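You operate a simulated robot arm through the tools that you are given. There is no shell and no other tool. Be economical: measure what you need, move in short steps, check, and stop when the job is done.

The job below is to be done with a simulated two-armed robot. You get a single attempt, and the scene is never put back.

Task
Gauge foam panel N-54 and put it in the green-banded tray if it reads 35 mm, else the red-banded tray.
Fine: the Good and Hold trays on the outfeed table; lift the gauge foot back up before you take the panel out.

The check looks at the end state, three seconds after you hand in, the way a careful person would. Anything else that was tipped, shoved, dropped, spilled or broken makes it a failure.

Robot
Two 6-joint arms with fingered hands on one trunk, on a base that drives. Base frame: it is fixed to the floor where the robot stands at the start and does not move with it; the origin is under the middle of the robot, x ahead of it, y to its left, z up; the surface under the hand at the start is at about z = 92. Units: cm, degrees, N and s.
The left shoulder is at the start at [7, 19.1, 146.3], the right one opposite. With the tool pointing down near the work surface each hand reaches from about 48 to 94 cm from the robot's upright axis, wherever it stands, measured 20 degrees to its own side. Places, roughly: base of the thickness gauge [-120, 30, 90]; gauge foot [-130, 30, 100]; green-banded good tray [50, 60, 90]; red-banded hold tray [50, 100, 90]. Payload 4.7 kg a hand.
The tool frame of a hand sits at the grasp point between the pads (the TCP): z along the fingers, y along the line on which they close. The tips reach 3.6 cm beyond it. Largest opening 12 cm; the body of the gripper starts 4.2 cm behind the TCP. The gripper is a hand of 5 fingers: y runs from the thumb to the fingers, the wrist lies at [-1.8, -11.3, -19.8] in the tool frame.
Orientation is that of the tool frame in the base frame, as [roll, pitch, yaw] about the fixed x, y, z axes, in that order (R = Rz(yaw) Ry(pitch) Rx(roll)). With the fingers straight down and the wrist toward the robot, the tool's x, y and z point along [0, 1, 0], [1, 0, 0] and [0, 0, -1] of the base frame.

Tools
- The arms move only by the tool servo_tool. It takes "left_series", "right_series" or both (then of equal length, played together; a hand with none holds still); each is one flat list of numbers, 6 for each row, row after row: the turn, a rotation vector about the tool's x, y, z in units of 180 degrees (1.0 is 180 degrees), then the shift along the tool's x, y, z in units of 300 mm (1.0 is 300 mm). In form: [rx, ry, rz, x, y, z, rx, ry, rz, x, y, z, ...]. A call has 1 to 20 rows; each row is the pose to reach, as a shift and turn from the pose commanded when the call began, along the tool's axes at that moment. A call with a number of a shift or a turn outside -1 to 1 is refused whole. A row lasts 0.2 s, in which the tool goes at most 5 cm and 8.6 degrees; a call with a longer step from one row to the next is refused whole. A pose out of reach is approached as far as the arm can. The call stops where the force on the tool passes 90 N (or 10 N more than at its start, if that is more) or the arm is blocked; 0.2 s more then pass. In this call time passes only in rows, and 0.2 s behind the last. It gives the time, the measured TCP pose, the force on the tool (base axes), the opening and the grip force at its end, in the units of the frame above (readings bear some noise), with the torque about the TCP (base axes, N m) and any sound that the robot's microphone picked up.
- Cameras (640 x 400 px; columns grow to the right, rows downward): "scene" is now at [12.4, 2.21, 167.04]; the picture's right is [0.27, -0.96, 0.00], its down [-0.73, -0.21, -0.65] and it looks along [0.63, 0.18, -0.76] (base axes); focal length 263 px, centre (320, 200). "left" rides on the left gripper at [-7.3, -9.1, -14.3] in its tool frame; the picture's right is [-0.80, -0.28, 0.53], its down [0.53, -0.73, 0.42] and it looks along [0.27, 0.62, 0.74] (tool axes); focal length 234 px, centre (320, 200). "right" rides on the right gripper at [7.3, -9.1, -14.3] in its tool frame; the picture's right is [-0.80, 0.28, -0.53], its down [-0.53, -0.73, 0.42] and it looks along [-0.27, 0.62, 0.74] (tool axes); focal length 234 px, centre (320, 200). There is no depth. A picture from a camera that has moved, and an enlarged one, comes with that camera's place and axes in the base frame and with its lens.
- capture(camera): a new picture of that camera. The clock stands still meanwhile.
- slide_trunk(by): slides the trunk up (or, below 0, down) by that many cm; the arms and the scene camera ride with it, the base frame stays. It gives what a move gives, with no picture.
- roll_base(legs): drives the robot by 1 to 6 legs, each [ahead, left, turn to the left] in cm, cm and degrees, along the robot's own axes; the way and the turn of a leg run together, so that a leg with both is an arc; at most 150 cm and 180 degrees a leg. The arms and the cameras ride along, it lands a little off, and it stops where it bumps. It gives what a move gives.
- finger_targets(index, middle, ring, little, thumb_bend, thumb_turn, hand): sets how far each is bent, from 0 (flat) to 1 (curled in); at 0.3 the hand is open as for a grip, at 0.7 the pads meet at the TCP. One left out holds its place. A second passes; each finger stops where it meets its share of the squeeze, and holds until it gets a number again. It is the only way to open and close the hand. It gives what a move gives, with no picture; readings hold the bend of each and the force on index, middle, ring, little, thumb and palm. thumb_turn goes from beside the hand (0) to across from the fingers (1), as for a grip.
- turn_head(pan, tilt): turns the head with the scene camera to pan (to the left, within 86 degrees either way) and tilt (down, from -29 to 69), counted from straight ahead of the robot. It gives what a move gives.
- inspect(camera, box): a new picture of the part [left, top, right, bottom] of that camera's present view, enlarged. The clock stands still meanwhile.
- hand_in(): hands the job in; it is judged then, once.

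Go step by step. Nothing tells you exact positions but the pictures and the camera data: compare them with the known pose of the tool, close in by small moves and look again before you grip or let go. The budget is 120 turns and 88 pictures, counting those below and the enlarged ones. Unless the task says otherwise, let go and move clear before handing in, and close with one line.

The tools are called after "Call:" as a command line: name --argument value ..., lists and objects as JSON in quotes. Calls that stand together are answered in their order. servo_tool: Moves the arms, as the interface text tells. Its arguments: {"type":"object","properties":{"left_series":{"type":"array","items":{"type":"number"}},"right_series":{"type":"array","items":{"type":"number"}}},"required":[]} The other tools are called the same way: slide_trunk (by) slides the trunk up or down; finger_targets (index, middle, ring, little, thumb_bend, thumb_turn, hand) moves the fingers one by one; roll_base (legs) drives the base; turn_head (pan, tilt) turns the head that bears the scene camera; capture (camera) takes a picture; inspect (camera, box) takes an enlarged picture of a part of a camera's view; hand_in () hands the job in.

At the start:

```text
clock: 0.0
left_eef_pos: [48.17, 44.7, 116.31]
left_tool_rot: [180.0, 0.0, 90.0]
left_ft_force: [-0.3, 0.0, -0.8]
left_torque: [0.03, -0.02, -0.01]
left_width: 11.97
left_finger_force: 0.0
left_shape: jaw
left_bend: [0.3, 0.3, 0.3, 0.3, 0.3, 0.98]
left_finger forces: [0.0, 0.1, 0.0, 0.1, 0.0, 0.0]
right_eef_pos: [70.93, 1.83, 134.21]
right_tool_rot: [179.9, 0.0, 90.0]
right_ft_force: [-1.3, 0.1, 0.5]
right_torque: [-0.01, 0.02, 0.0]
right_width: 11.95
right_finger_force: 0.1
right_shape: jaw
right_bend: [0.3, 0.3, 0.3, 0.3, 0.3, 0.98]
right_finger forces: [0.1, 0.0, 0.1, 0.0, 0.1, 0.0]
trunk travel left (down, up): [-94.0, 0.0]
robot x, y, heading: [0.17, -0.12, 0.1]
head pan, tilt: [15.8, 49.3]
```

scene: 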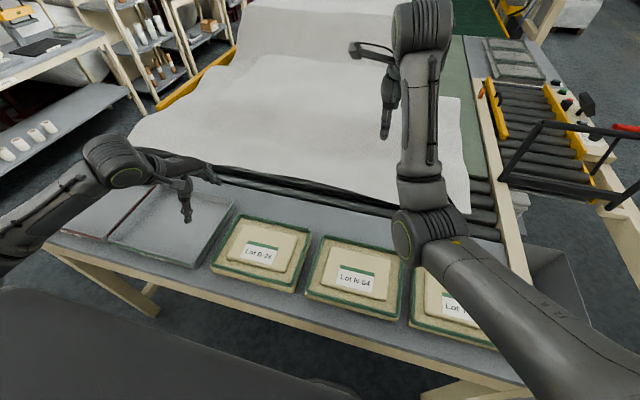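
right: 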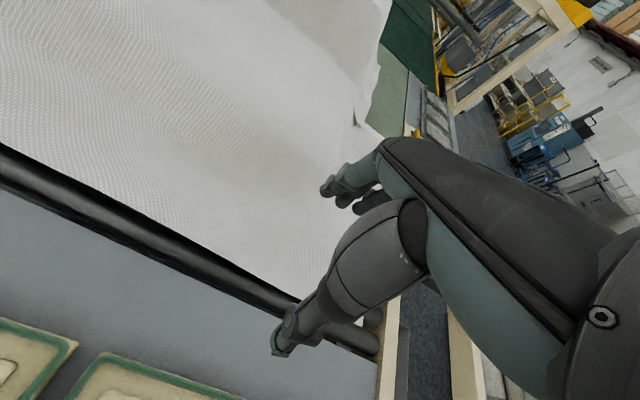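
left: 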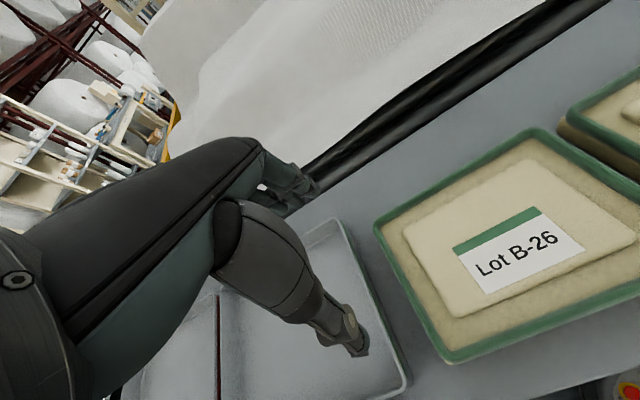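

Three labelled panels lie on green-edged trays ahead of me, and two grey trays sit to the left. I'll read the labels and look toward the gauge.

Call:
inspect --camera "scene" --box '[200, 200, 520, 360]'

Call:
inspect --camera "scene" --box '[40, 160, 260, 300]'

```text
2.00 times, centred on (360, 280) of scene
camera zoom: at [12.4, 2.21, 167.04], right [0.27, -0.96, 0.0], down [-0.73, -0.21, -0.65], along [0.63, 0.18, -0.76], focal length 527 px, centre (240, 40)
```

zoom: 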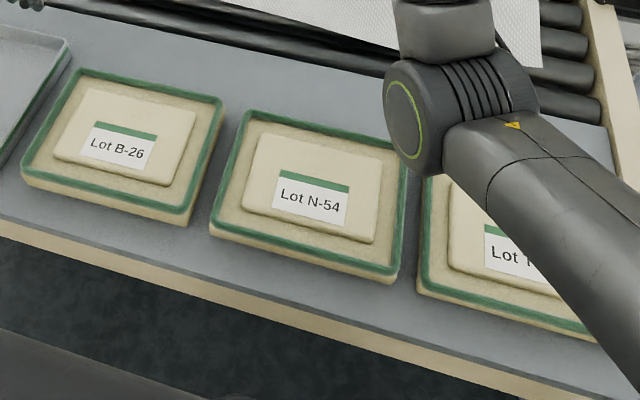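

```text
2.86 times, centred on (150, 230) of scene
camera zoom: at [12.4, 2.21, 167.04], right [0.27, -0.96, 0.0], down [-0.73, -0.21, -0.65], along [0.63, 0.18, -0.76], focal length 752 px, centre (806, 114)
```

zoom: 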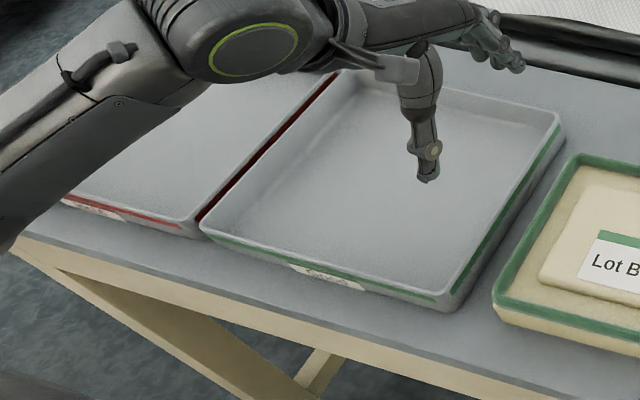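

N-54 is the middle panel, centred near [47, 1, 96] and about 12.5 x 18 cm. I'll check how it sits in its carrier, using the neighbouring one for comparison.

Call:
inspect --camera "left" --box '[360, 110, 640, 370]'

Call:
turn_head --pan 0 --tilt 60

Call:
capture --camera "scene"

```text
1.54 times, centred on (500, 240) of left
camera zoom: at [39.09, 37.47, 130.54], right [-0.28, -0.8, -0.53], down [-0.73, 0.53, -0.42], along [0.62, 0.27, -0.74], focal length 360 px, centre (43, 138)
```

zoom: 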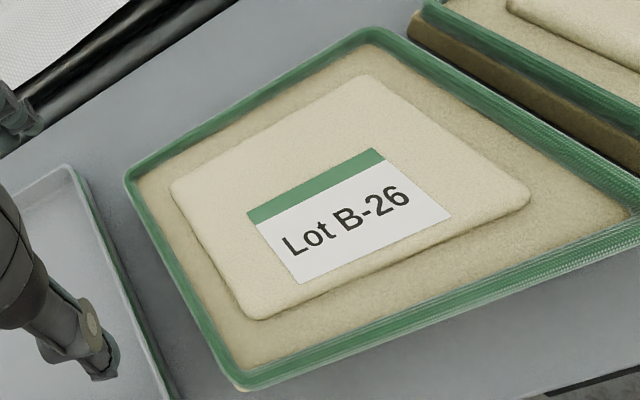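

```text
clock: 0.8
left_eef_pos: [48.2, 44.67, 116.42]
left_tool_rot: [179.9, 0.0, 89.9]
left_ft_force: [0.1, 1.1, 0.4]
left_torque: [-0.03, 0.01, 0.0]
left_width: 11.97
left_finger_force: 0.0
left_shape: jaw
left_bend: [0.3, 0.3, 0.3, 0.3, 0.3, 0.98]
left_finger forces: [0.1, 0.0, 0.0, 0.0, 0.1, 0.0]
right_eef_pos: [70.83, 1.88, 134.2]
right_tool_rot: [179.8, 0.0, 90.0]
right_ft_force: [-0.1, 0.0, 0.0]
right_torque: [-0.03, 0.0, 0.03]
right_width: 11.97
right_finger_force: 0.2
right_shape: jaw
right_bend: [0.3, 0.3, 0.3, 0.3, 0.3, 0.98]
right_finger forces: [0.0, 0.1, 0.0, 0.0, 0.1, 0.0]
trunk travel left (down, up): [-94.0, 0.0]
robot x, y, heading: [-0.14, -0.23, 0.0]
head pan, tilt: [0.0, 60.0]
```

```text
81 pictures are left
camera scene: at [11.6, 0.1, 165.69], right [0.0, -1.0, 0.0], down [-0.87, 0.0, -0.5], along [0.5, 0.0, -0.87], focal length 263 px, centre (320, 200)
```

scene: 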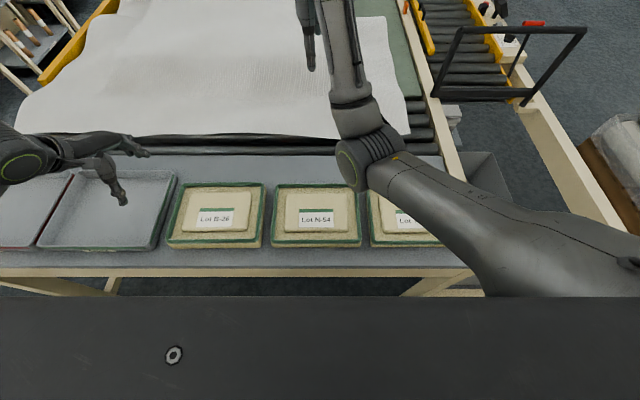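

The green piping looks like part of the panel itself, so the panel may be the whole block. I'll zoom in.

Call:
inspect --camera "scene" --box '[160, 170, 380, 260]'

```text
2.91 times, centred on (270, 215) of scene
camera zoom: at [11.6, 0.1, 165.69], right [0.0, -1.0, 0.0], down [-0.87, 0.0, -0.5], along [0.5, 0.0, -0.87], focal length 766 px, centre (466, 156)
```

zoom: 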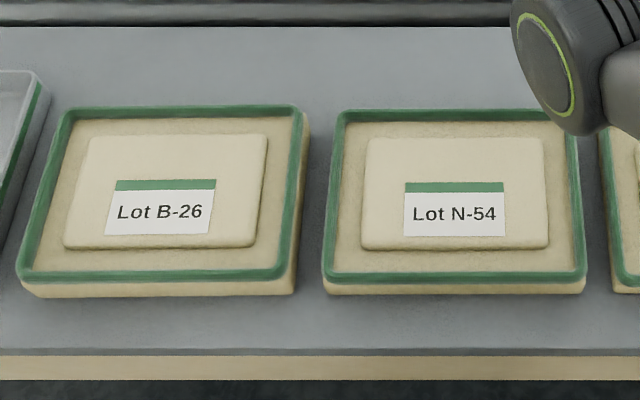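

The panel is about 26 x 19 cm and 3–4 cm thick, so it has to be pinched by an edge. The table's front edge is near x = 32. Before driving I'll look around toward the gauge.

Call:
turn_head --pan 86 --tilt 25

Call:
capture --camera "scene"

Call:
turn_head --pan -86 --tilt 25

Call:
capture --camera "scene"

```text
clock: 2.4
left_eef_pos: [48.22, 44.67, 116.33]
left_tool_rot: [-179.9, 0.0, 90.0]
left_ft_force: [1.0, 0.4, 0.4]
left_torque: [0.0, 0.01, 0.01]
left_width: 11.95
left_finger_force: 0.1
left_shape: jaw
left_bend: [0.3, 0.3, 0.3, 0.3, 0.3, 0.98]
left_finger forces: [0.1, 0.0, 0.0, 0.0, 0.0, 0.0]
right_eef_pos: [70.84, 1.87, 134.2]
right_tool_rot: [179.8, -0.1, 90.0]
right_ft_force: [0.5, -0.1, 0.3]
right_torque: [-0.01, -0.02, 0.0]
right_width: 11.99
right_finger_force: 0.0
right_shape: jaw
right_bend: [0.3, 0.3, 0.3, 0.3, 0.3, 0.98]
right_finger forces: [0.1, 0.0, 0.0, 0.0, 0.1, 0.1]
trunk travel left (down, up): [-94.0, 0.0]
robot x, y, heading: [-0.09, 0.23, 0.1]
head pan, tilt: [85.9, 25.0]
```

```text
79 pictures are left
camera scene: at [5.59, 9.29, 170.69], right [1.0, -0.07, 0.0], down [-0.03, -0.42, -0.91], along [0.06, 0.9, -0.42], focal length 263 px, centre (320, 200)
```

scene: 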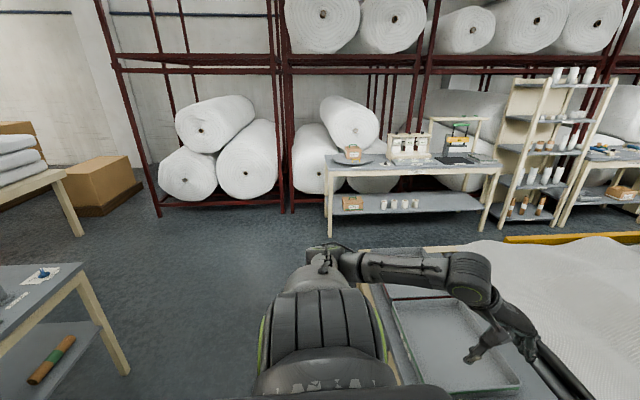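

```text
clock: 5.0
left_eef_pos: [48.12, 44.66, 116.36]
left_tool_rot: [179.9, 0.0, 90.0]
left_ft_force: [-0.1, 0.6, -0.2]
left_torque: [-0.04, 0.0, 0.01]
left_width: 11.97
left_finger_force: 0.0
left_shape: jaw
left_bend: [0.3, 0.3, 0.3, 0.3, 0.3, 0.98]
left_finger forces: [0.0, 0.0, 0.0, 0.0, 0.0, 0.0]
right_eef_pos: [70.86, 1.97, 134.18]
right_tool_rot: [179.8, 0.0, 90.0]
right_ft_force: [0.3, 0.9, 0.9]
right_torque: [0.01, -0.01, 0.02]
right_width: 11.96
right_finger_force: 0.0
right_shape: jaw
right_bend: [0.3, 0.3, 0.3, 0.3, 0.3, 0.98]
right_finger forces: [0.0, 0.1, 0.0, 0.1, 0.0, 0.0]
trunk travel left (down, up): [-94.0, 0.0]
robot x, y, heading: [0.23, -0.15, -0.3]
head pan, tilt: [-85.9, 25.0]
```

```text
78 pictures are left
camera scene: at [5.59, -9.09, 170.7], right [-1.0, -0.07, 0.0], down [-0.03, 0.42, -0.91], along [0.06, -0.9, -0.42], focal length 263 px, centre (320, 200)
```

scene: 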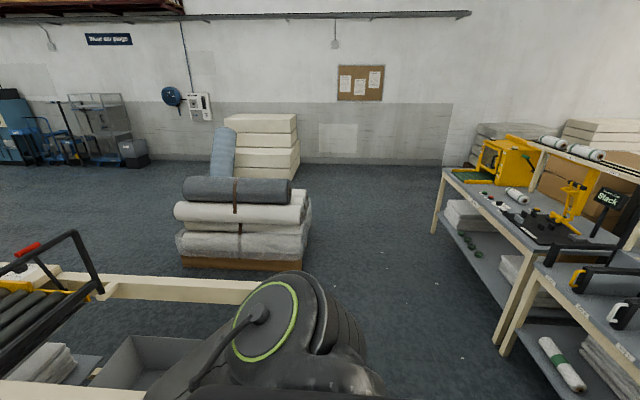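

Benches stand behind me, with edges near x = -95. I'll tuck the right hand out of the way, then turn around to study the gauge before touching the panel.

Call:
servo_tool --right_series '[0, 0, 0, -0.13, -0.06, 0, 0, 0, 0, -0.27, -0.13, 0, 0, 0, 0, -0.4, -0.2, 0, 0, 0, 0, -0.53, -0.27, 0, 0, 0, 0, -0.66, -0.33, 0, 0, 0, 0, -0.8, -0.4, 0]'

Call:
turn_head --pan 0 --tilt 30

Call:
roll_base --legs '[[-5, 0, 0], [0, 0, 90], [0, 0, 90]]'

Call:
capture --camera "scene"

```text
clock: 6.4
left_eef_pos: [48.04, 44.22, 116.57]
left_tool_rot: [-180.0, -0.2, 90.1]
left_ft_force: [-0.1, -1.0, 0.4]
left_torque: [0.07, 0.02, 0.0]
left_width: 11.94
left_finger_force: 0.2
left_shape: jaw
left_bend: [0.3, 0.3, 0.3, 0.3, 0.3, 0.98]
left_finger forces: [0.0, 0.0, 0.0, 0.1, 0.1, 0.0]
right_eef_pos: [68.74, -22.07, 125.72]
right_tool_rot: [179.3, -0.3, 90.2]
right_ft_force: [-0.7, -0.7, -0.3]
right_torque: [0.09, -0.03, 0.02]
right_width: 12.0
right_finger_force: 0.1
right_shape: jaw
right_bend: [0.3, 0.3, 0.3, 0.3, 0.3, 0.98]
right_finger forces: [0.0, 0.0, 0.0, 0.0, 0.1, 0.1]
right hand out of reach, approached as far as the arm can: row 1, 2, 3, 4, 5, 6
trunk travel left (down, up): [-94.0, 0.0]
robot x, y, heading: [-0.43, 0.04, -0.2]
head pan, tilt: [-85.9, 25.0]
```

```text
clock: 8.0
left_eef_pos: [48.18, 44.73, 116.35]
left_tool_rot: [-180.0, 0.1, 89.9]
left_ft_force: [1.3, -0.3, -0.9]
left_torque: [0.03, 0.01, -0.01]
left_width: 11.96
left_finger_force: 0.0
left_shape: jaw
left_bend: [0.3, 0.3, 0.3, 0.3, 0.3, 0.98]
left_finger forces: [0.0, 0.0, 0.0, 0.1, 0.0, 0.0]
right_eef_pos: [68.77, -21.51, 125.84]
right_tool_rot: [179.4, -0.2, 90.1]
right_ft_force: [1.1, 0.3, 0.1]
right_torque: [-0.04, 0.01, -0.04]
right_width: 11.96
right_finger_force: 0.1
right_shape: jaw
right_bend: [0.3, 0.3, 0.3, 0.3, 0.3, 0.98]
right_finger forces: [0.0, 0.0, 0.0, 0.0, 0.0, 0.0]
trunk travel left (down, up): [-94.0, 0.0]
robot x, y, heading: [0.07, -0.08, 0.0]
head pan, tilt: [0.0, 30.0]
```

```text
clock: 17.0
left_eef_pos: [-52.27, -45.4, 116.27]
left_tool_rot: [179.9, 0.0, -89.0]
left_ft_force: [-0.6, 0.3, -0.3]
left_torque: [0.01, -0.02, 0.0]
left_width: 11.96
left_finger_force: 0.0
left_shape: jaw
left_bend: [0.3, 0.3, 0.3, 0.3, 0.3, 0.98]
left_finger forces: [0.0, 0.1, 0.1, 0.0, 0.0, 0.1]
right_eef_pos: [-74.05, 20.47, 125.81]
right_tool_rot: [179.4, -0.3, -88.8]
right_ft_force: [0.5, -0.1, 0.1]
right_torque: [0.0, 0.01, 0.01]
right_width: 11.99
right_finger_force: 0.1
right_shape: jaw
right_bend: [0.3, 0.3, 0.3, 0.3, 0.3, 0.98]
right_finger forces: [0.0, 0.1, 0.1, 0.0, 0.1, 0.0]
trunk travel left (down, up): [-94.0, 0.0]
robot x, y, heading: [-5.1, -0.07, -179.0]
head pan, tilt: [0.0, 30.0]
```

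```text
77 pictures are left
camera scene: at [-19.11, -0.16, 169.9], right [-0.02, 1.0, 0.0], down [0.5, 0.01, -0.87], along [-0.87, -0.01, -0.5], focal length 263 px, centre (320, 200)
```

scene: 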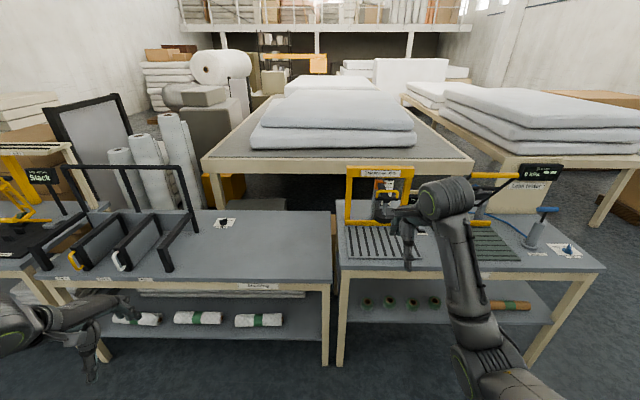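

Call:
inspect --camera "scene" --box '[330, 150, 490, 280]'

Call:
inspect --camera "scene" --box '[440, 150, 600, 280]'

Call:
capture --camera "right"

```text
3.08 times, centred on (410, 215) of scene
camera zoom: at [-19.11, -0.16, 169.9], right [-0.02, 1.0, 0.0], down [0.5, 0.01, -0.87], along [-0.87, -0.01, -0.5], focal length 810 px, centre (43, 154)
```

zoom: 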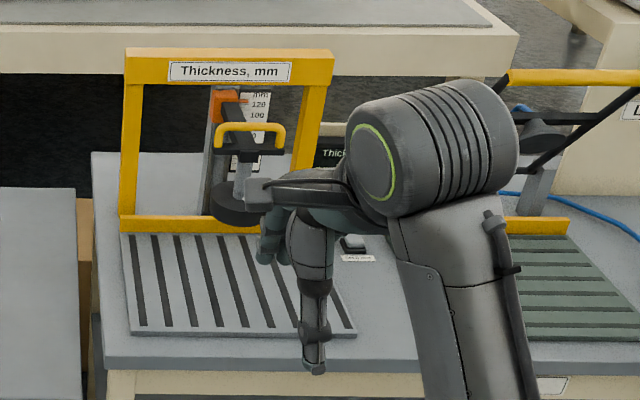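

```text
3.08 times, centred on (520, 215) of scene
camera zoom: at [-19.11, -0.16, 169.9], right [-0.02, 1.0, 0.0], down [0.5, 0.01, -0.87], along [-0.87, -0.01, -0.5], focal length 810 px, centre (-295, 154)
```

zoom: 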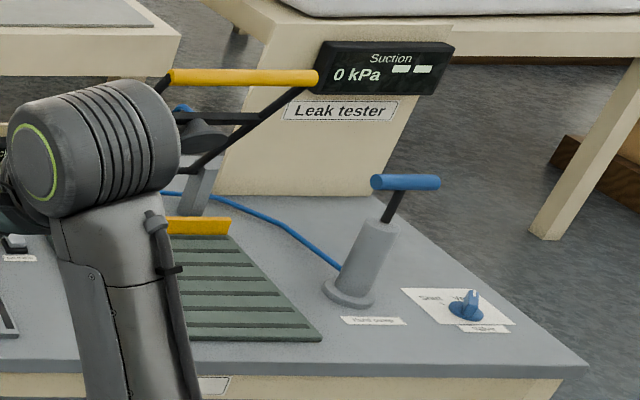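

```text
74 pictures are left
camera right: at [-64.62, 13.48, 140.01], right [-0.29, 0.8, 0.53], down [0.72, 0.54, -0.43], along [-0.63, 0.25, -0.73], focal length 234 px, centre (320, 200)
```

right: 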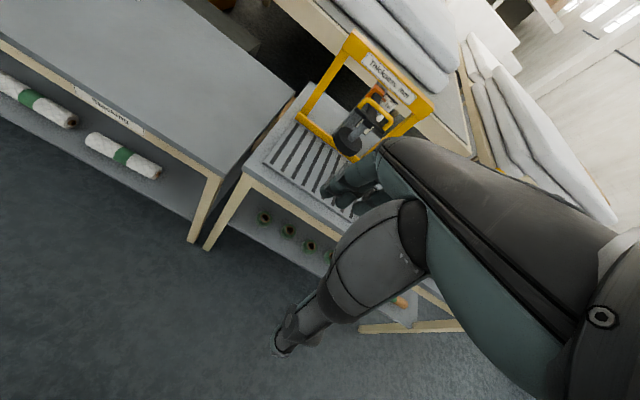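

The gauge has a slotted bed, a yellow gantry, and a foot with a yellow handle next to a scale. My arm hides part of it, so I'll shift right to face it squarely.

Call:
roll_base --legs '[[0, -33, -1]]'

Call:
turn_head --pan 0 --tilt 38

Call:
capture --camera "scene"

Call:
inspect --camera "scene" --box '[220, 80, 420, 230]'

```text
clock: 19.1
left_eef_pos: [-53.26, -12.93, 116.18]
left_tool_rot: [180.0, 0.1, -89.9]
left_ft_force: [-0.2, 0.4, -0.5]
left_torque: [0.02, -0.02, 0.02]
left_width: 11.96
left_finger_force: 0.1
left_shape: jaw
left_bend: [0.3, 0.3, 0.3, 0.3, 0.3, 0.98]
left_finger forces: [0.1, 0.0, 0.1, 0.0, 0.0, 0.0]
right_eef_pos: [-74.03, 53.25, 125.86]
right_tool_rot: [179.4, -0.1, -89.6]
right_ft_force: [0.2, 0.7, 0.3]
right_torque: [0.03, -0.04, -0.01]
right_width: 11.99
right_finger_force: 0.1
right_shape: jaw
right_bend: [0.3, 0.3, 0.3, 0.3, 0.3, 0.98]
right_finger forces: [0.0, 0.0, 0.0, 0.0, 0.1, 0.1]
trunk travel left (down, up): [-94.0, 0.0]
robot x, y, heading: [-5.47, 31.9, -180.0]
head pan, tilt: [0.0, 30.0]
```

```text
clock: 19.8
left_eef_pos: [-53.26, -12.82, 116.27]
left_tool_rot: [180.0, 0.0, -89.8]
left_ft_force: [0.1, -0.1, 0.5]
left_torque: [-0.01, 0.0, 0.01]
left_width: 11.95
left_finger_force: 0.1
left_shape: jaw
left_bend: [0.3, 0.3, 0.3, 0.3, 0.3, 0.98]
left_finger forces: [0.1, 0.0, 0.1, 0.0, 0.0, 0.1]
right_eef_pos: [-74.01, 53.48, 125.78]
right_tool_rot: [179.4, -0.1, -89.7]
right_ft_force: [1.1, 0.0, 0.0]
right_torque: [0.0, -0.01, 0.0]
right_width: 11.97
right_finger_force: 0.1
right_shape: jaw
right_bend: [0.3, 0.3, 0.3, 0.3, 0.3, 0.98]
right_finger forces: [0.0, 0.1, 0.1, 0.0, 0.0, 0.1]
trunk travel left (down, up): [-94.0, 0.0]
robot x, y, heading: [-5.46, 31.8, -179.8]
head pan, tilt: [0.0, 38.0]
```

```text
73 pictures are left
camera scene: at [-18.98, 32.03, 168.67], right [0.0, 1.0, 0.0], down [0.62, 0.0, -0.79], along [-0.79, 0.0, -0.62], focal length 263 px, centre (320, 200)
```

scene: 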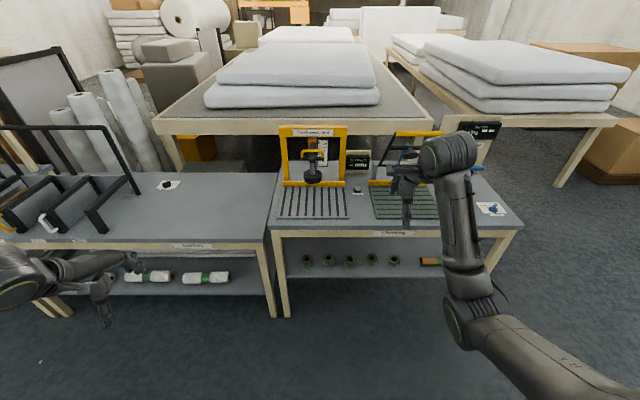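

```text
2.67 times, centred on (320, 155) of scene
camera zoom: at [-18.98, 32.03, 168.67], right [0.0, 1.0, 0.0], down [0.62, 0.0, -0.79], along [-0.79, 0.0, -0.62], focal length 702 px, centre (320, 320)
```

zoom: 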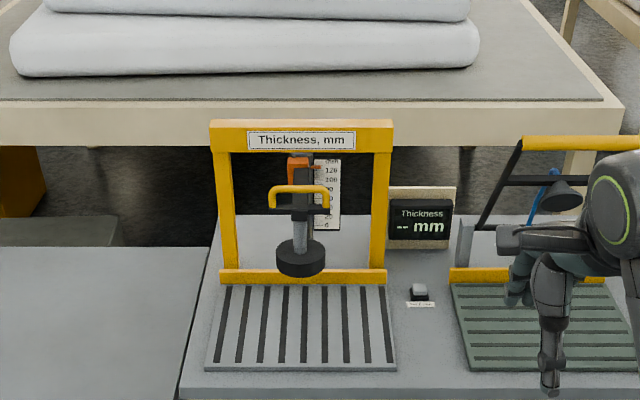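

The foot seems to be raised, with a display beside it and a small button in front. I'll roll closer to get a clear look.

Call:
roll_base --legs '[[30, 0, 0]]'

Call:
inspect --camera "scene" --box '[240, 60, 400, 220]'

```text
clock: 21.9
left_eef_pos: [-83.33, -12.97, 116.51]
left_tool_rot: [179.9, -0.1, -89.6]
left_ft_force: [-0.3, -0.1, -0.3]
left_torque: [-0.02, -0.01, 0.04]
left_width: 11.94
left_finger_force: 0.0
left_shape: jaw
left_bend: [0.3, 0.3, 0.3, 0.3, 0.3, 0.98]
left_finger forces: [0.0, 0.0, 0.0, 0.0, 0.0, 0.1]
right_eef_pos: [-104.34, 53.22, 125.95]
right_tool_rot: [179.4, -0.3, -89.5]
right_ft_force: [-0.1, 0.0, 0.2]
right_torque: [0.01, 0.03, -0.03]
right_width: 11.99
right_finger_force: 0.0
right_shape: jaw
right_bend: [0.3, 0.3, 0.3, 0.3, 0.3, 0.98]
right_finger forces: [0.1, 0.0, 0.0, 0.0, 0.0, 0.0]
trunk travel left (down, up): [-94.0, 0.0]
robot x, y, heading: [-35.95, 31.92, -179.9]
head pan, tilt: [0.0, 38.0]
```

```text
2.50 times, centred on (320, 140) of scene
camera zoom: at [-49.12, 31.89, 168.69], right [-0.01, 1.0, 0.0], down [0.61, 0.0, -0.79], along [-0.79, 0.0, -0.61], focal length 658 px, centre (320, 350)
```

zoom: 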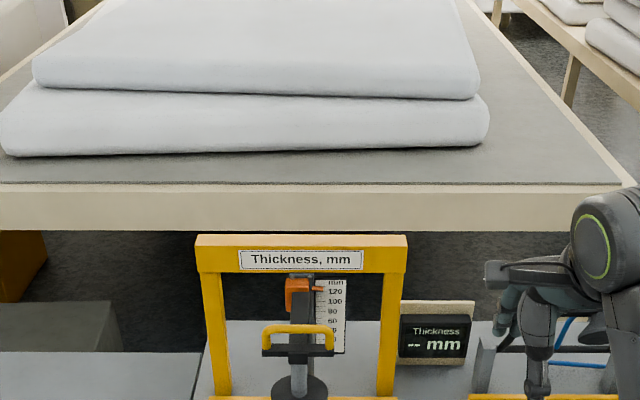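

Call:
inspect --camera "scene" --box '[260, 120, 400, 220]'

Call:
inspect --camera "scene" --box '[250, 180, 400, 300]'

```text
4.00 times, centred on (330, 170) of scene
camera zoom: at [-49.12, 31.89, 168.69], right [-0.01, 1.0, 0.0], down [0.61, 0.0, -0.79], along [-0.79, 0.0, -0.61], focal length 1054 px, centre (280, 320)
```

zoom: 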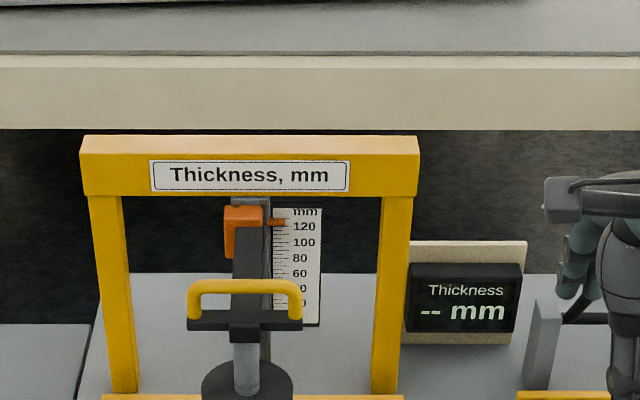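

```text
3.33 times, centred on (325, 240) of scene
camera zoom: at [-49.12, 31.89, 168.69], right [-0.01, 1.0, 0.0], down [0.61, 0.0, -0.79], along [-0.79, 0.0, -0.61], focal length 878 px, centre (303, 67)
```

zoom: 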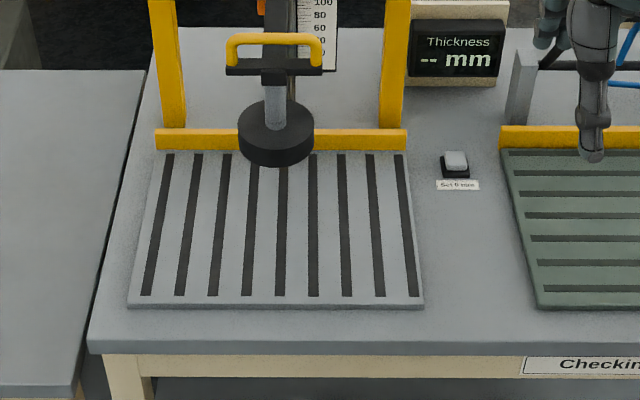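

The pointer reads about 125 mm with the foot up, the display shows "--", and the button looks like "Set 0 mm". I'll check the label and use the right-hand camera to place the foot.

Call:
inspect --camera "scene" --box '[350, 210, 380, 230]'

Call:
capture --camera "right"

```text
16.00 times, centred on (365, 220) of scene
camera zoom: at [-49.12, 31.89, 168.69], right [-0.01, 1.0, 0.0], down [0.61, 0.0, -0.79], along [-0.79, 0.0, -0.61], focal length 4214 px, centre (-400, -120)
```

zoom: 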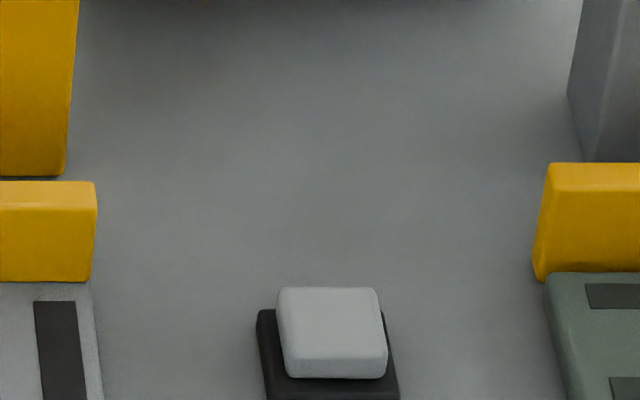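

```text
67 pictures are left
camera right: at [-94.93, 46.06, 140.13], right [-0.28, 0.8, 0.53], down [0.72, 0.54, -0.44], along [-0.63, 0.26, -0.73], focal length 234 px, centre (320, 200)
```

right: 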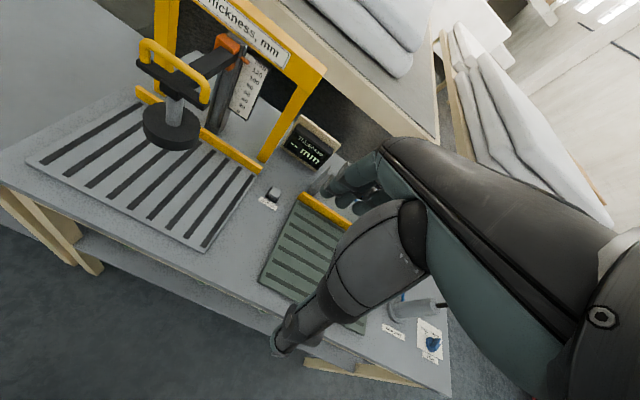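

The foot disc is near [-123, 29, 102] and its handle bar, running along y, near [-123, 29, 114.5]. I plan to zero the gauge first: lower the foot onto the bare bed and press the button if needed. I'll drive closer.

Call:
roll_base --legs '[[12, 10, 0]]'

Call:
turn_head --pan -8 --tilt 45

Call:
capture --camera "scene"

Call:
capture --camera "right"

```text
clock: 23.3
left_eef_pos: [-95.4, -22.99, 116.44]
left_tool_rot: [179.9, 0.0, -89.7]
left_ft_force: [0.2, 0.2, 0.8]
left_torque: [-0.05, 0.0, 0.03]
left_width: 11.98
left_finger_force: 0.1
left_shape: jaw
left_bend: [0.3, 0.3, 0.3, 0.3, 0.3, 0.98]
left_finger forces: [0.0, 0.0, 0.0, 0.0, 0.0, 0.0]
right_eef_pos: [-116.26, 43.25, 125.86]
right_tool_rot: [179.3, -0.3, -89.5]
right_ft_force: [0.3, -0.6, 0.4]
right_torque: [0.0, 0.04, 0.01]
right_width: 11.99
right_finger_force: 0.0
right_shape: jaw
right_bend: [0.3, 0.3, 0.3, 0.3, 0.3, 0.98]
right_finger forces: [0.0, 0.0, 0.0, 0.0, 0.1, 0.1]
trunk travel left (down, up): [-94.0, 0.0]
robot x, y, heading: [-47.61, 21.8, -179.5]
head pan, tilt: [0.0, 38.0]
```

```text
clock: 24.0
left_eef_pos: [-95.65, -22.95, 116.31]
left_tool_rot: [-179.9, 0.1, -89.8]
left_ft_force: [-0.2, 0.3, 0.2]
left_torque: [0.03, -0.02, -0.01]
left_width: 11.97
left_finger_force: 0.0
left_shape: jaw
left_bend: [0.3, 0.3, 0.3, 0.3, 0.3, 0.98]
left_finger forces: [0.1, 0.0, 0.1, 0.0, 0.0, 0.1]
right_eef_pos: [-116.5, 43.24, 125.79]
right_tool_rot: [179.4, -0.2, -89.6]
right_ft_force: [-0.3, -0.1, 0.3]
right_torque: [0.0, 0.01, 0.0]
right_width: 11.96
right_finger_force: 0.1
right_shape: jaw
right_bend: [0.3, 0.3, 0.3, 0.3, 0.3, 0.98]
right_finger forces: [0.0, 0.0, 0.0, 0.0, 0.0, 0.1]
trunk travel left (down, up): [-94.0, 0.0]
robot x, y, heading: [-47.25, 21.87, -180.0]
head pan, tilt: [-8.0, 45.0]
```

```text
66 pictures are left
camera scene: at [-60.89, 22.96, 167.64], right [0.13, 0.99, 0.0], down [0.7, -0.1, -0.71], along [-0.7, 0.1, -0.71], focal length 263 px, centre (320, 200)
```

scene: 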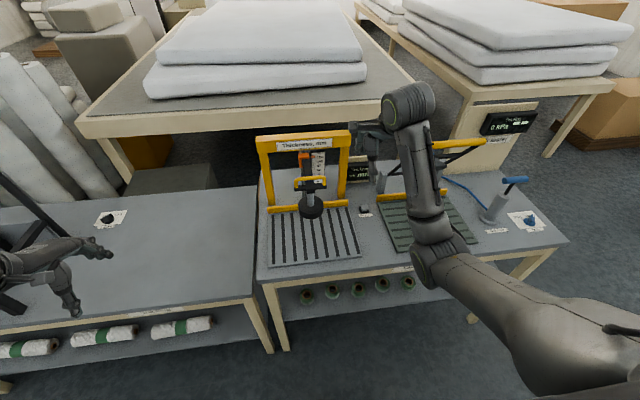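

```text
65 pictures are left
camera right: at [-107.19, 36.06, 140.02], right [-0.28, 0.8, 0.53], down [0.72, 0.54, -0.43], along [-0.63, 0.26, -0.73], focal length 234 px, centre (320, 200)
```

right: 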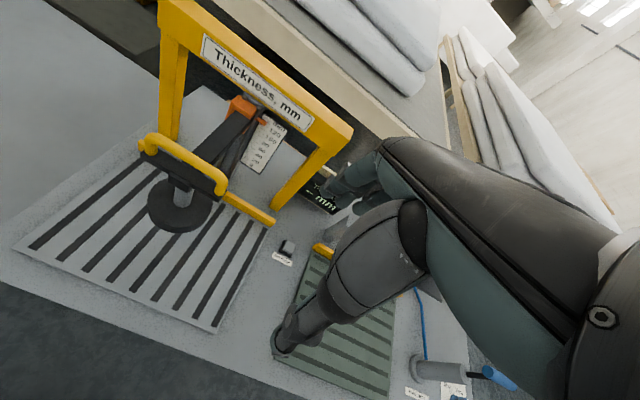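

The handle bar works out at [-122.8, 28.5, 114]. I'll part-close the right hand and move over it.

Call:
finger_targets --hand "right" --index 0.45 --middle 0.45 --ring 0.45 --little 0.45 --thumb_bend 0.45

Call:
servo_tool --right_series '[0, 0, 0, 0.15, 0, 0, 0, 0, 0, 0.3, 0, 0, 0, 0, 0, 0.49, 0, 0, 0, 0, 0, 0.49, 0.1, 0, 0, 0, 0, 0.49, 0.213, 0]'

Call:
capture --camera "right"

Call:
inspect --camera "scene" --box '[240, 110, 400, 270]'

```text
clock: 25.0
left_eef_pos: [-95.63, -23.1, 116.33]
left_tool_rot: [-179.9, 0.1, -89.8]
left_ft_force: [-0.8, 0.6, 0.3]
left_torque: [0.0, 0.04, 0.0]
left_width: 11.95
left_finger_force: 0.0
left_shape: jaw
left_bend: [0.3, 0.3, 0.3, 0.3, 0.3, 0.98]
left_finger forces: [0.0, 0.0, 0.0, 0.0, 0.0, 0.0]
right_eef_pos: [-116.62, 43.26, 125.71]
right_tool_rot: [179.4, -0.2, -89.5]
right_ft_force: [0.3, 0.4, -0.9]
right_torque: [0.0, -0.07, -0.02]
right_width: 7.88
right_finger_force: 0.0
right_shape: fingers
right_bend: [0.45, 0.45, 0.45, 0.45, 0.45, 0.98]
right_finger forces: [0.1, 0.1, 0.1, 0.1, 0.0, 0.1]
trunk travel left (down, up): [-94.0, 0.0]
robot x, y, heading: [-47.52, 21.84, -180.2]
head pan, tilt: [-8.0, 45.0]
```

```text
refused: row 3 steps farther than a row can; nothing moved
```

```text
64 pictures are left
camera right: at [-107.17, 36.06, 140.03], right [-0.28, 0.8, 0.53], down [0.72, 0.54, -0.43], along [-0.63, 0.26, -0.73], focal length 234 px, centre (320, 200)
```

right: 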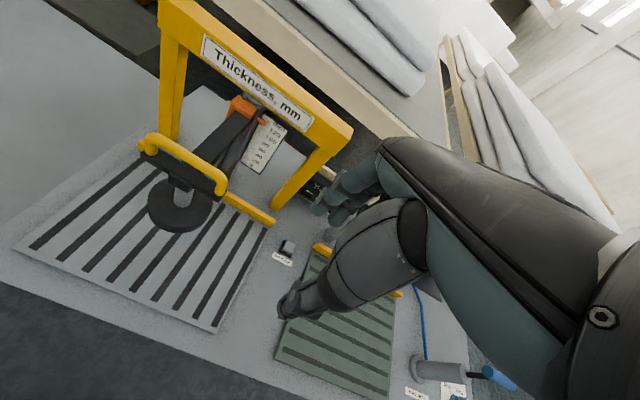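

```text
2.50 times, centred on (320, 190) of scene
camera zoom: at [-60.84, 22.97, 167.64], right [0.14, 0.99, 0.0], down [0.7, -0.1, -0.71], along [-0.7, 0.1, -0.71], focal length 658 px, centre (320, 225)
```

zoom: 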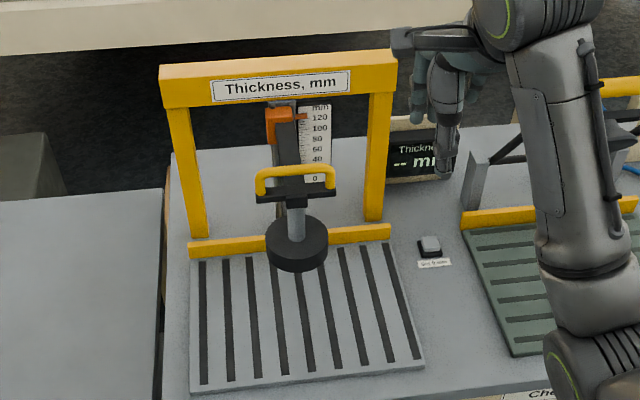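

Resending that with legal steps.

Call:
servo_tool --right_series '[0, 0, 0, 0.12, 0, 0, 0, 0, 0, 0.24, 0, 0, 0, 0, 0, 0.36, 0, 0, 0, 0, 0, 0.49, 0, 0, 0, 0, 0, 0.49, 0.1, 0, 0, 0, 0, 0.49, 0.205, 0]'

Call:
capture --camera "right"

Call:
inspect --camera "scene" --box '[240, 110, 400, 270]'

```text
clock: 26.4
left_eef_pos: [-95.78, -23.03, 116.28]
left_tool_rot: [-179.9, -0.1, -89.9]
left_ft_force: [0.1, 0.3, -0.6]
left_torque: [-0.02, -0.01, 0.0]
left_width: 11.99
left_finger_force: 0.0
left_shape: jaw
left_bend: [0.3, 0.3, 0.3, 0.3, 0.3, 0.98]
left_finger forces: [0.1, 0.1, 0.0, 0.0, 0.1, 0.0]
right_eef_pos: [-122.83, 28.61, 125.88]
right_tool_rot: [179.4, -0.3, -89.6]
right_ft_force: [0.6, 0.3, 0.0]
right_torque: [-0.02, -0.01, 0.03]
right_width: 7.84
right_finger_force: 0.0
right_shape: fingers
right_bend: [0.45, 0.45, 0.45, 0.45, 0.45, 0.98]
right_finger forces: [0.1, 0.0, 0.0, 0.1, 0.0, 0.1]
trunk travel left (down, up): [-94.0, 0.0]
robot x, y, heading: [-47.81, 21.92, -179.7]
head pan, tilt: [-8.0, 45.0]
```

```text
62 pictures are left
camera right: at [-113.49, 21.45, 140.09], right [-0.28, 0.8, 0.52], down [0.72, 0.54, -0.43], along [-0.63, 0.26, -0.73], focal length 234 px, centre (320, 200)
```

right: 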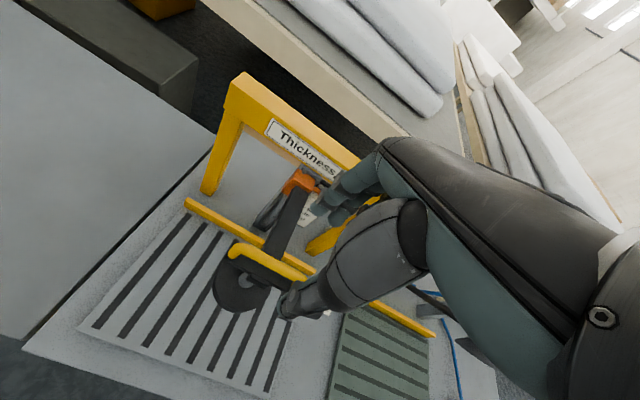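

```text
2.50 times, centred on (320, 190) of scene
camera zoom: at [-61.08, 23.16, 167.61], right [0.14, 0.99, 0.0], down [0.7, -0.1, -0.71], along [-0.7, 0.09, -0.71], focal length 658 px, centre (320, 225)
```

zoom: 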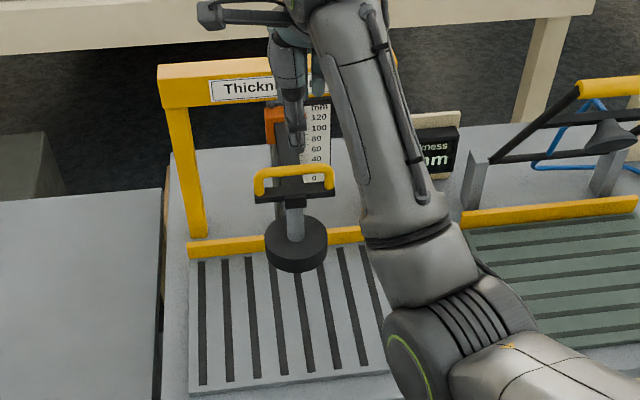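

The hand is over the handle. I'll lower it to just around the bar and look.

Call:
servo_tool --right_series '[0, 0, 0, 0, 0, 0.1, 0, 0, 0, 0, 0, 0.2, 0, 0, 0, 0, 0, 0.27, 0, 0, 0, 0, 0, 0.33]'

Call:
inspect --camera "right" --box '[180, 140, 420, 340]'

Call:
inspect --camera "scene" --box '[270, 120, 370, 220]'

```text
clock: 27.4
left_eef_pos: [-95.63, -23.03, 116.29]
left_tool_rot: [179.9, 0.0, -89.8]
left_ft_force: [0.1, -0.3, -0.2]
left_torque: [-0.03, 0.01, -0.01]
left_width: 11.95
left_finger_force: 0.1
left_shape: jaw
left_bend: [0.3, 0.3, 0.3, 0.3, 0.3, 0.98]
left_finger forces: [0.0, 0.0, 0.1, 0.0, 0.1, 0.1]
right_eef_pos: [-122.8, 28.19, 116.12]
right_tool_rot: [179.4, -0.3, -89.6]
right_ft_force: [0.5, 0.3, 0.2]
right_torque: [0.0, -0.01, -0.02]
right_width: 7.85
right_finger_force: 0.1
right_shape: fingers
right_bend: [0.45, 0.45, 0.45, 0.45, 0.45, 0.98]
right_finger forces: [0.0, 0.0, 0.0, 0.1, 0.1, 0.0]
trunk travel left (down, up): [-94.0, 0.0]
robot x, y, heading: [-47.61, 21.92, -179.8]
head pan, tilt: [-8.0, 45.0]
```

```text
2.00 times, centred on (300, 240) of right
camera zoom: at [-113.47, 21.12, 130.3], right [-0.28, 0.8, 0.53], down [0.72, 0.54, -0.43], along [-0.63, 0.26, -0.73], focal length 468 px, centre (360, 120)
```

zoom: 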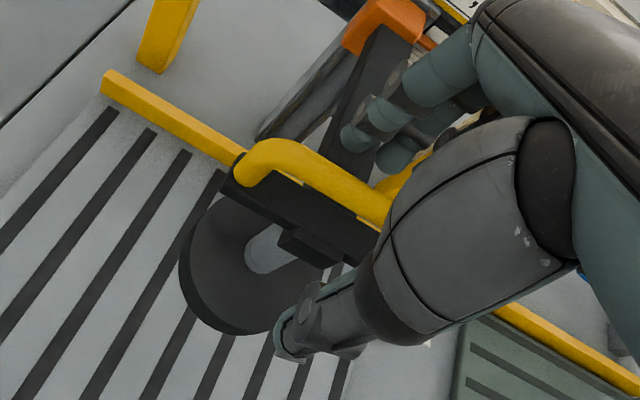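

```text
4.00 times, centred on (320, 170) of scene
camera zoom: at [-60.88, 22.92, 167.64], right [0.13, 0.99, 0.0], down [0.7, -0.1, -0.71], along [-0.7, 0.1, -0.71], focal length 1054 px, centre (320, 320)
```

zoom: 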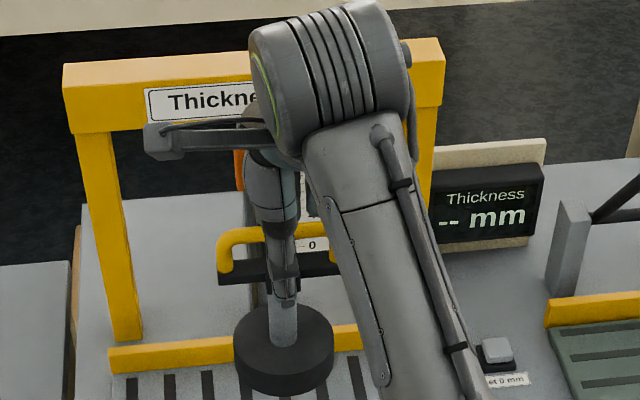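

The thumb is in front of the bar and the fingers are behind it. I'll come down slightly and close.

Call:
servo_tool --right_series '[0, 0, 0, 0, 0, 0.03]'

Call:
finger_targets --hand "right" --index 0.72 --middle 0.72 --ring 0.72 --little 0.72 --thumb_bend 0.72

Call:
inspect --camera "right" --box '[180, 140, 420, 340]'

```text
clock: 27.8
left_eef_pos: [-95.62, -23.01, 116.34]
left_tool_rot: [-179.9, 0.0, -89.8]
left_ft_force: [-0.8, -0.5, -0.3]
left_torque: [0.0, 0.0, 0.0]
left_width: 11.96
left_finger_force: 0.1
left_shape: jaw
left_bend: [0.3, 0.3, 0.3, 0.3, 0.3, 0.98]
left_finger forces: [0.1, 0.0, 0.0, 0.0, 0.1, 0.1]
right_eef_pos: [-122.82, 28.16, 115.09]
right_tool_rot: [179.4, -0.3, -89.6]
right_ft_force: [0.5, -0.2, -0.8]
right_torque: [0.0, -0.01, -0.02]
right_width: 7.86
right_finger_force: 0.0
right_shape: fingers
right_bend: [0.45, 0.45, 0.45, 0.45, 0.45, 0.98]
right_finger forces: [0.0, 0.1, 0.0, 0.0, 0.0, 0.1]
trunk travel left (down, up): [-94.0, 0.0]
robot x, y, heading: [-47.49, 21.91, -179.9]
head pan, tilt: [-8.0, 45.0]
```

```text
clock: 28.8
left_eef_pos: [-95.96, -23.15, 116.07]
left_tool_rot: [-179.8, -0.1, -89.8]
left_ft_force: [0.7, 0.3, 0.0]
left_torque: [-0.01, 0.04, -0.03]
left_width: 11.97
left_finger_force: 0.0
left_shape: jaw
left_bend: [0.3, 0.3, 0.3, 0.3, 0.3, 0.98]
left_finger forces: [0.1, 0.0, 0.0, 0.0, 0.0, 0.0]
right_eef_pos: [-123.04, 28.42, 114.96]
right_tool_rot: [179.5, -0.2, -89.6]
right_ft_force: [-15.4, 2.6, -6.2]
right_torque: [-0.15, 0.04, 0.42]
right_width: 0.05
right_finger_force: 8.0
right_shape: fingers
right_bend: [0.72, 0.72, 0.71, 0.71, 0.71, 0.98]
right_finger forces: [3.1, 0.4, 4.1, 8.0, 0.0, 0.1]
trunk travel left (down, up): [-94.0, 0.0]
robot x, y, heading: [-47.41, 21.85, -179.9]
head pan, tilt: [-8.0, 45.0]
```

```text
2.00 times, centred on (300, 240) of right
camera zoom: at [-113.71, 21.22, 129.2], right [-0.28, 0.8, 0.52], down [0.73, 0.54, -0.43], along [-0.63, 0.26, -0.73], focal length 468 px, centre (360, 120)
```

zoom: 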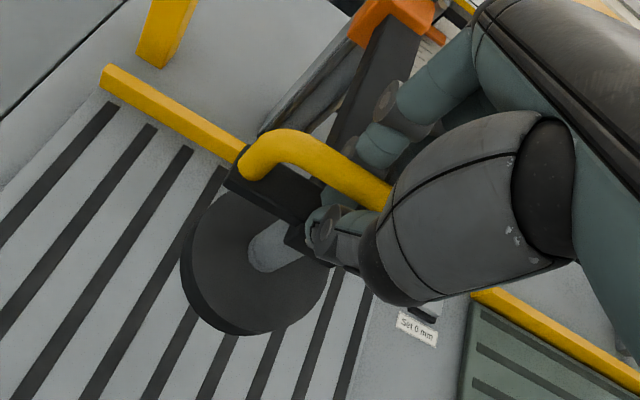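

The fingers have closed around and under the bar with slight side load. I'll ease it and try lowering the foot.

Call:
servo_tool --right_series '[0, 0, 0, 0, 0.015, 0.03, 0, 0, 0, 0, 0.015, 0.07, 0, 0, 0, 0, 0.015, 0.1]'

Call:
inspect --camera "scene" --box '[270, 120, 370, 220]'

```text
clock: 29.6
left_eef_pos: [-95.78, -23.0, 116.27]
left_tool_rot: [-180.0, -0.1, -89.7]
left_ft_force: [0.5, 0.2, 0.1]
left_torque: [0.0, 0.02, -0.01]
left_width: 11.96
left_finger_force: 0.0
left_shape: jaw
left_bend: [0.3, 0.3, 0.3, 0.3, 0.3, 0.98]
left_finger forces: [0.0, 0.0, 0.0, 0.1, 0.0, 0.1]
right_eef_pos: [-123.2, 28.4, 112.04]
right_tool_rot: [179.5, -0.3, -89.6]
right_ft_force: [-7.4, 1.6, -4.0]
right_torque: [-0.12, 0.01, 0.3]
right_width: 0.0
right_finger_force: 4.9
right_shape: fingers
right_bend: [0.72, 0.72, 0.72, 0.71, 0.71, 0.97]
right_finger forces: [0.8, 0.0, 2.4, 6.5, 0.0, 0.0]
trunk travel left (down, up): [-94.0, 0.0]
robot x, y, heading: [-47.46, 21.7, -179.8]
head pan, tilt: [-8.0, 45.0]
```

```text
4.00 times, centred on (320, 170) of scene
camera zoom: at [-61.08, 22.99, 167.61], right [0.14, 0.99, 0.0], down [0.7, -0.1, -0.71], along [-0.7, 0.1, -0.71], focal length 1054 px, centre (320, 320)
```

zoom: 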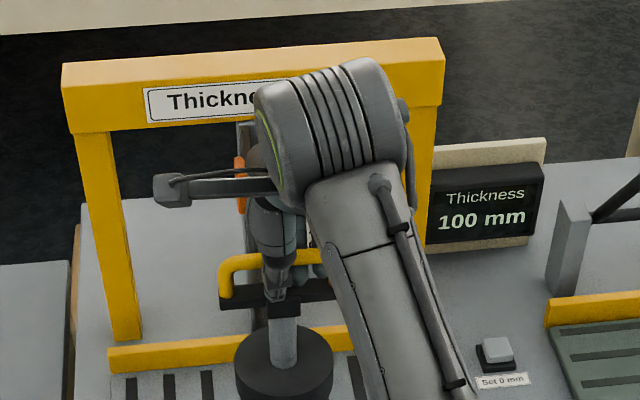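

The foot moves freely and the display shows 100 mm. I'll lower it most of the way to the bare bed.

Call:
servo_tool --right_series '[0, 0, 0, 0, 0, 0.06, 0, 0, 0, 0, 0, 0.12, 0, 0, 0, 0, 0, 0.18, 0, 0, 0, 0, 0, 0.24, 0, 0, 0, 0, 0, 0.28, 0, 0, 0, 0, 0, 0.3]'

Call:
inspect --camera "scene" --box '[270, 120, 390, 220]'

```text
clock: 31.0
left_eef_pos: [-95.72, -22.97, 116.28]
left_tool_rot: [-180.0, 0.0, -89.8]
left_ft_force: [0.3, -0.9, 0.1]
left_torque: [0.01, 0.02, -0.01]
left_width: 11.96
left_finger_force: 0.0
left_shape: jaw
left_bend: [0.3, 0.3, 0.3, 0.3, 0.3, 0.98]
left_finger forces: [0.0, 0.1, 0.0, 0.0, 0.0, 0.0]
right_eef_pos: [-123.25, 28.38, 102.96]
right_tool_rot: [179.5, -0.2, -89.6]
right_ft_force: [-4.9, 3.2, -3.7]
right_torque: [-0.12, 0.0, 0.19]
right_width: 0.0
right_finger_force: 3.7
right_shape: fingers
right_bend: [0.72, 0.72, 0.72, 0.71, 0.71, 0.97]
right_finger forces: [0.0, 0.0, 1.7, 5.3, 0.0, 0.0]
trunk travel left (down, up): [-94.0, 0.0]
robot x, y, heading: [-47.62, 21.77, -180.1]
head pan, tilt: [-8.0, 45.0]
```

```text
4.00 times, centred on (330, 170) of scene
camera zoom: at [-61.05, 23.03, 167.62], right [0.14, 0.99, 0.0], down [0.7, -0.1, -0.71], along [-0.7, 0.1, -0.71], focal length 1054 px, centre (280, 320)
```

zoom: 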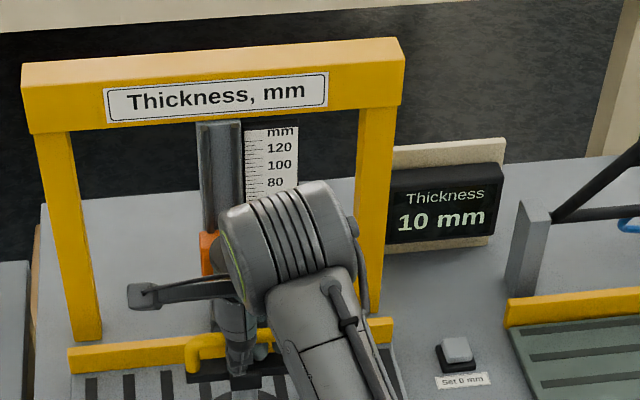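

It shows 10 mm. I'll bring it gently to the bed.

Call:
servo_tool --right_series '[0, 0, 0, 0, 0, 0.012, 0, 0, 0, 0, 0, 0.02, 0, 0, 0, 0, 0, 0.028, 0, 0, 0, 0, 0, 0.034, 0, 0, 0, 0, 0, 0.04]'

Call:
inspect --camera "scene" --box '[350, 150, 400, 190]'

```text
clock: 32.2
left_eef_pos: [-95.73, -23.0, 116.27]
left_tool_rot: [-179.9, 0.0, -89.8]
left_ft_force: [0.3, -0.2, -0.3]
left_torque: [-0.02, 0.01, 0.02]
left_width: 11.98
left_finger_force: 0.1
left_shape: jaw
left_bend: [0.3, 0.3, 0.3, 0.3, 0.3, 0.98]
left_finger forces: [0.1, 0.1, 0.0, 0.1, 0.0, 0.0]
right_eef_pos: [-123.37, 28.46, 101.84]
right_tool_rot: [179.6, -0.2, -89.7]
right_ft_force: [-5.2, 1.7, -3.1]
right_torque: [-0.14, 0.01, 0.2]
right_width: 0.0
right_finger_force: 2.8
right_shape: fingers
right_bend: [0.72, 0.72, 0.72, 0.71, 0.71, 0.97]
right_finger forces: [0.0, 0.0, 1.6, 4.9, 0.0, 0.0]
trunk travel left (down, up): [-94.0, 0.0]
robot x, y, heading: [-47.33, 22.24, -180.0]
head pan, tilt: [-8.0, 45.0]
```

```text
10.00 times, centred on (375, 170) of scene
camera zoom: at [-61.02, 23.0, 167.62], right [0.14, 0.99, 0.0], down [0.7, -0.1, -0.71], along [-0.7, 0.1, -0.71], focal length 2634 px, centre (-230, 500)
```

zoom: 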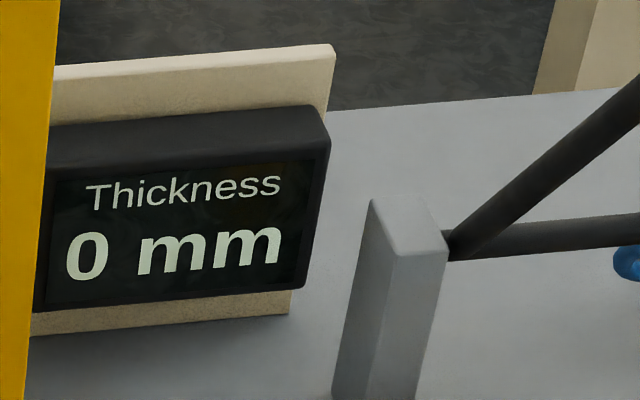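

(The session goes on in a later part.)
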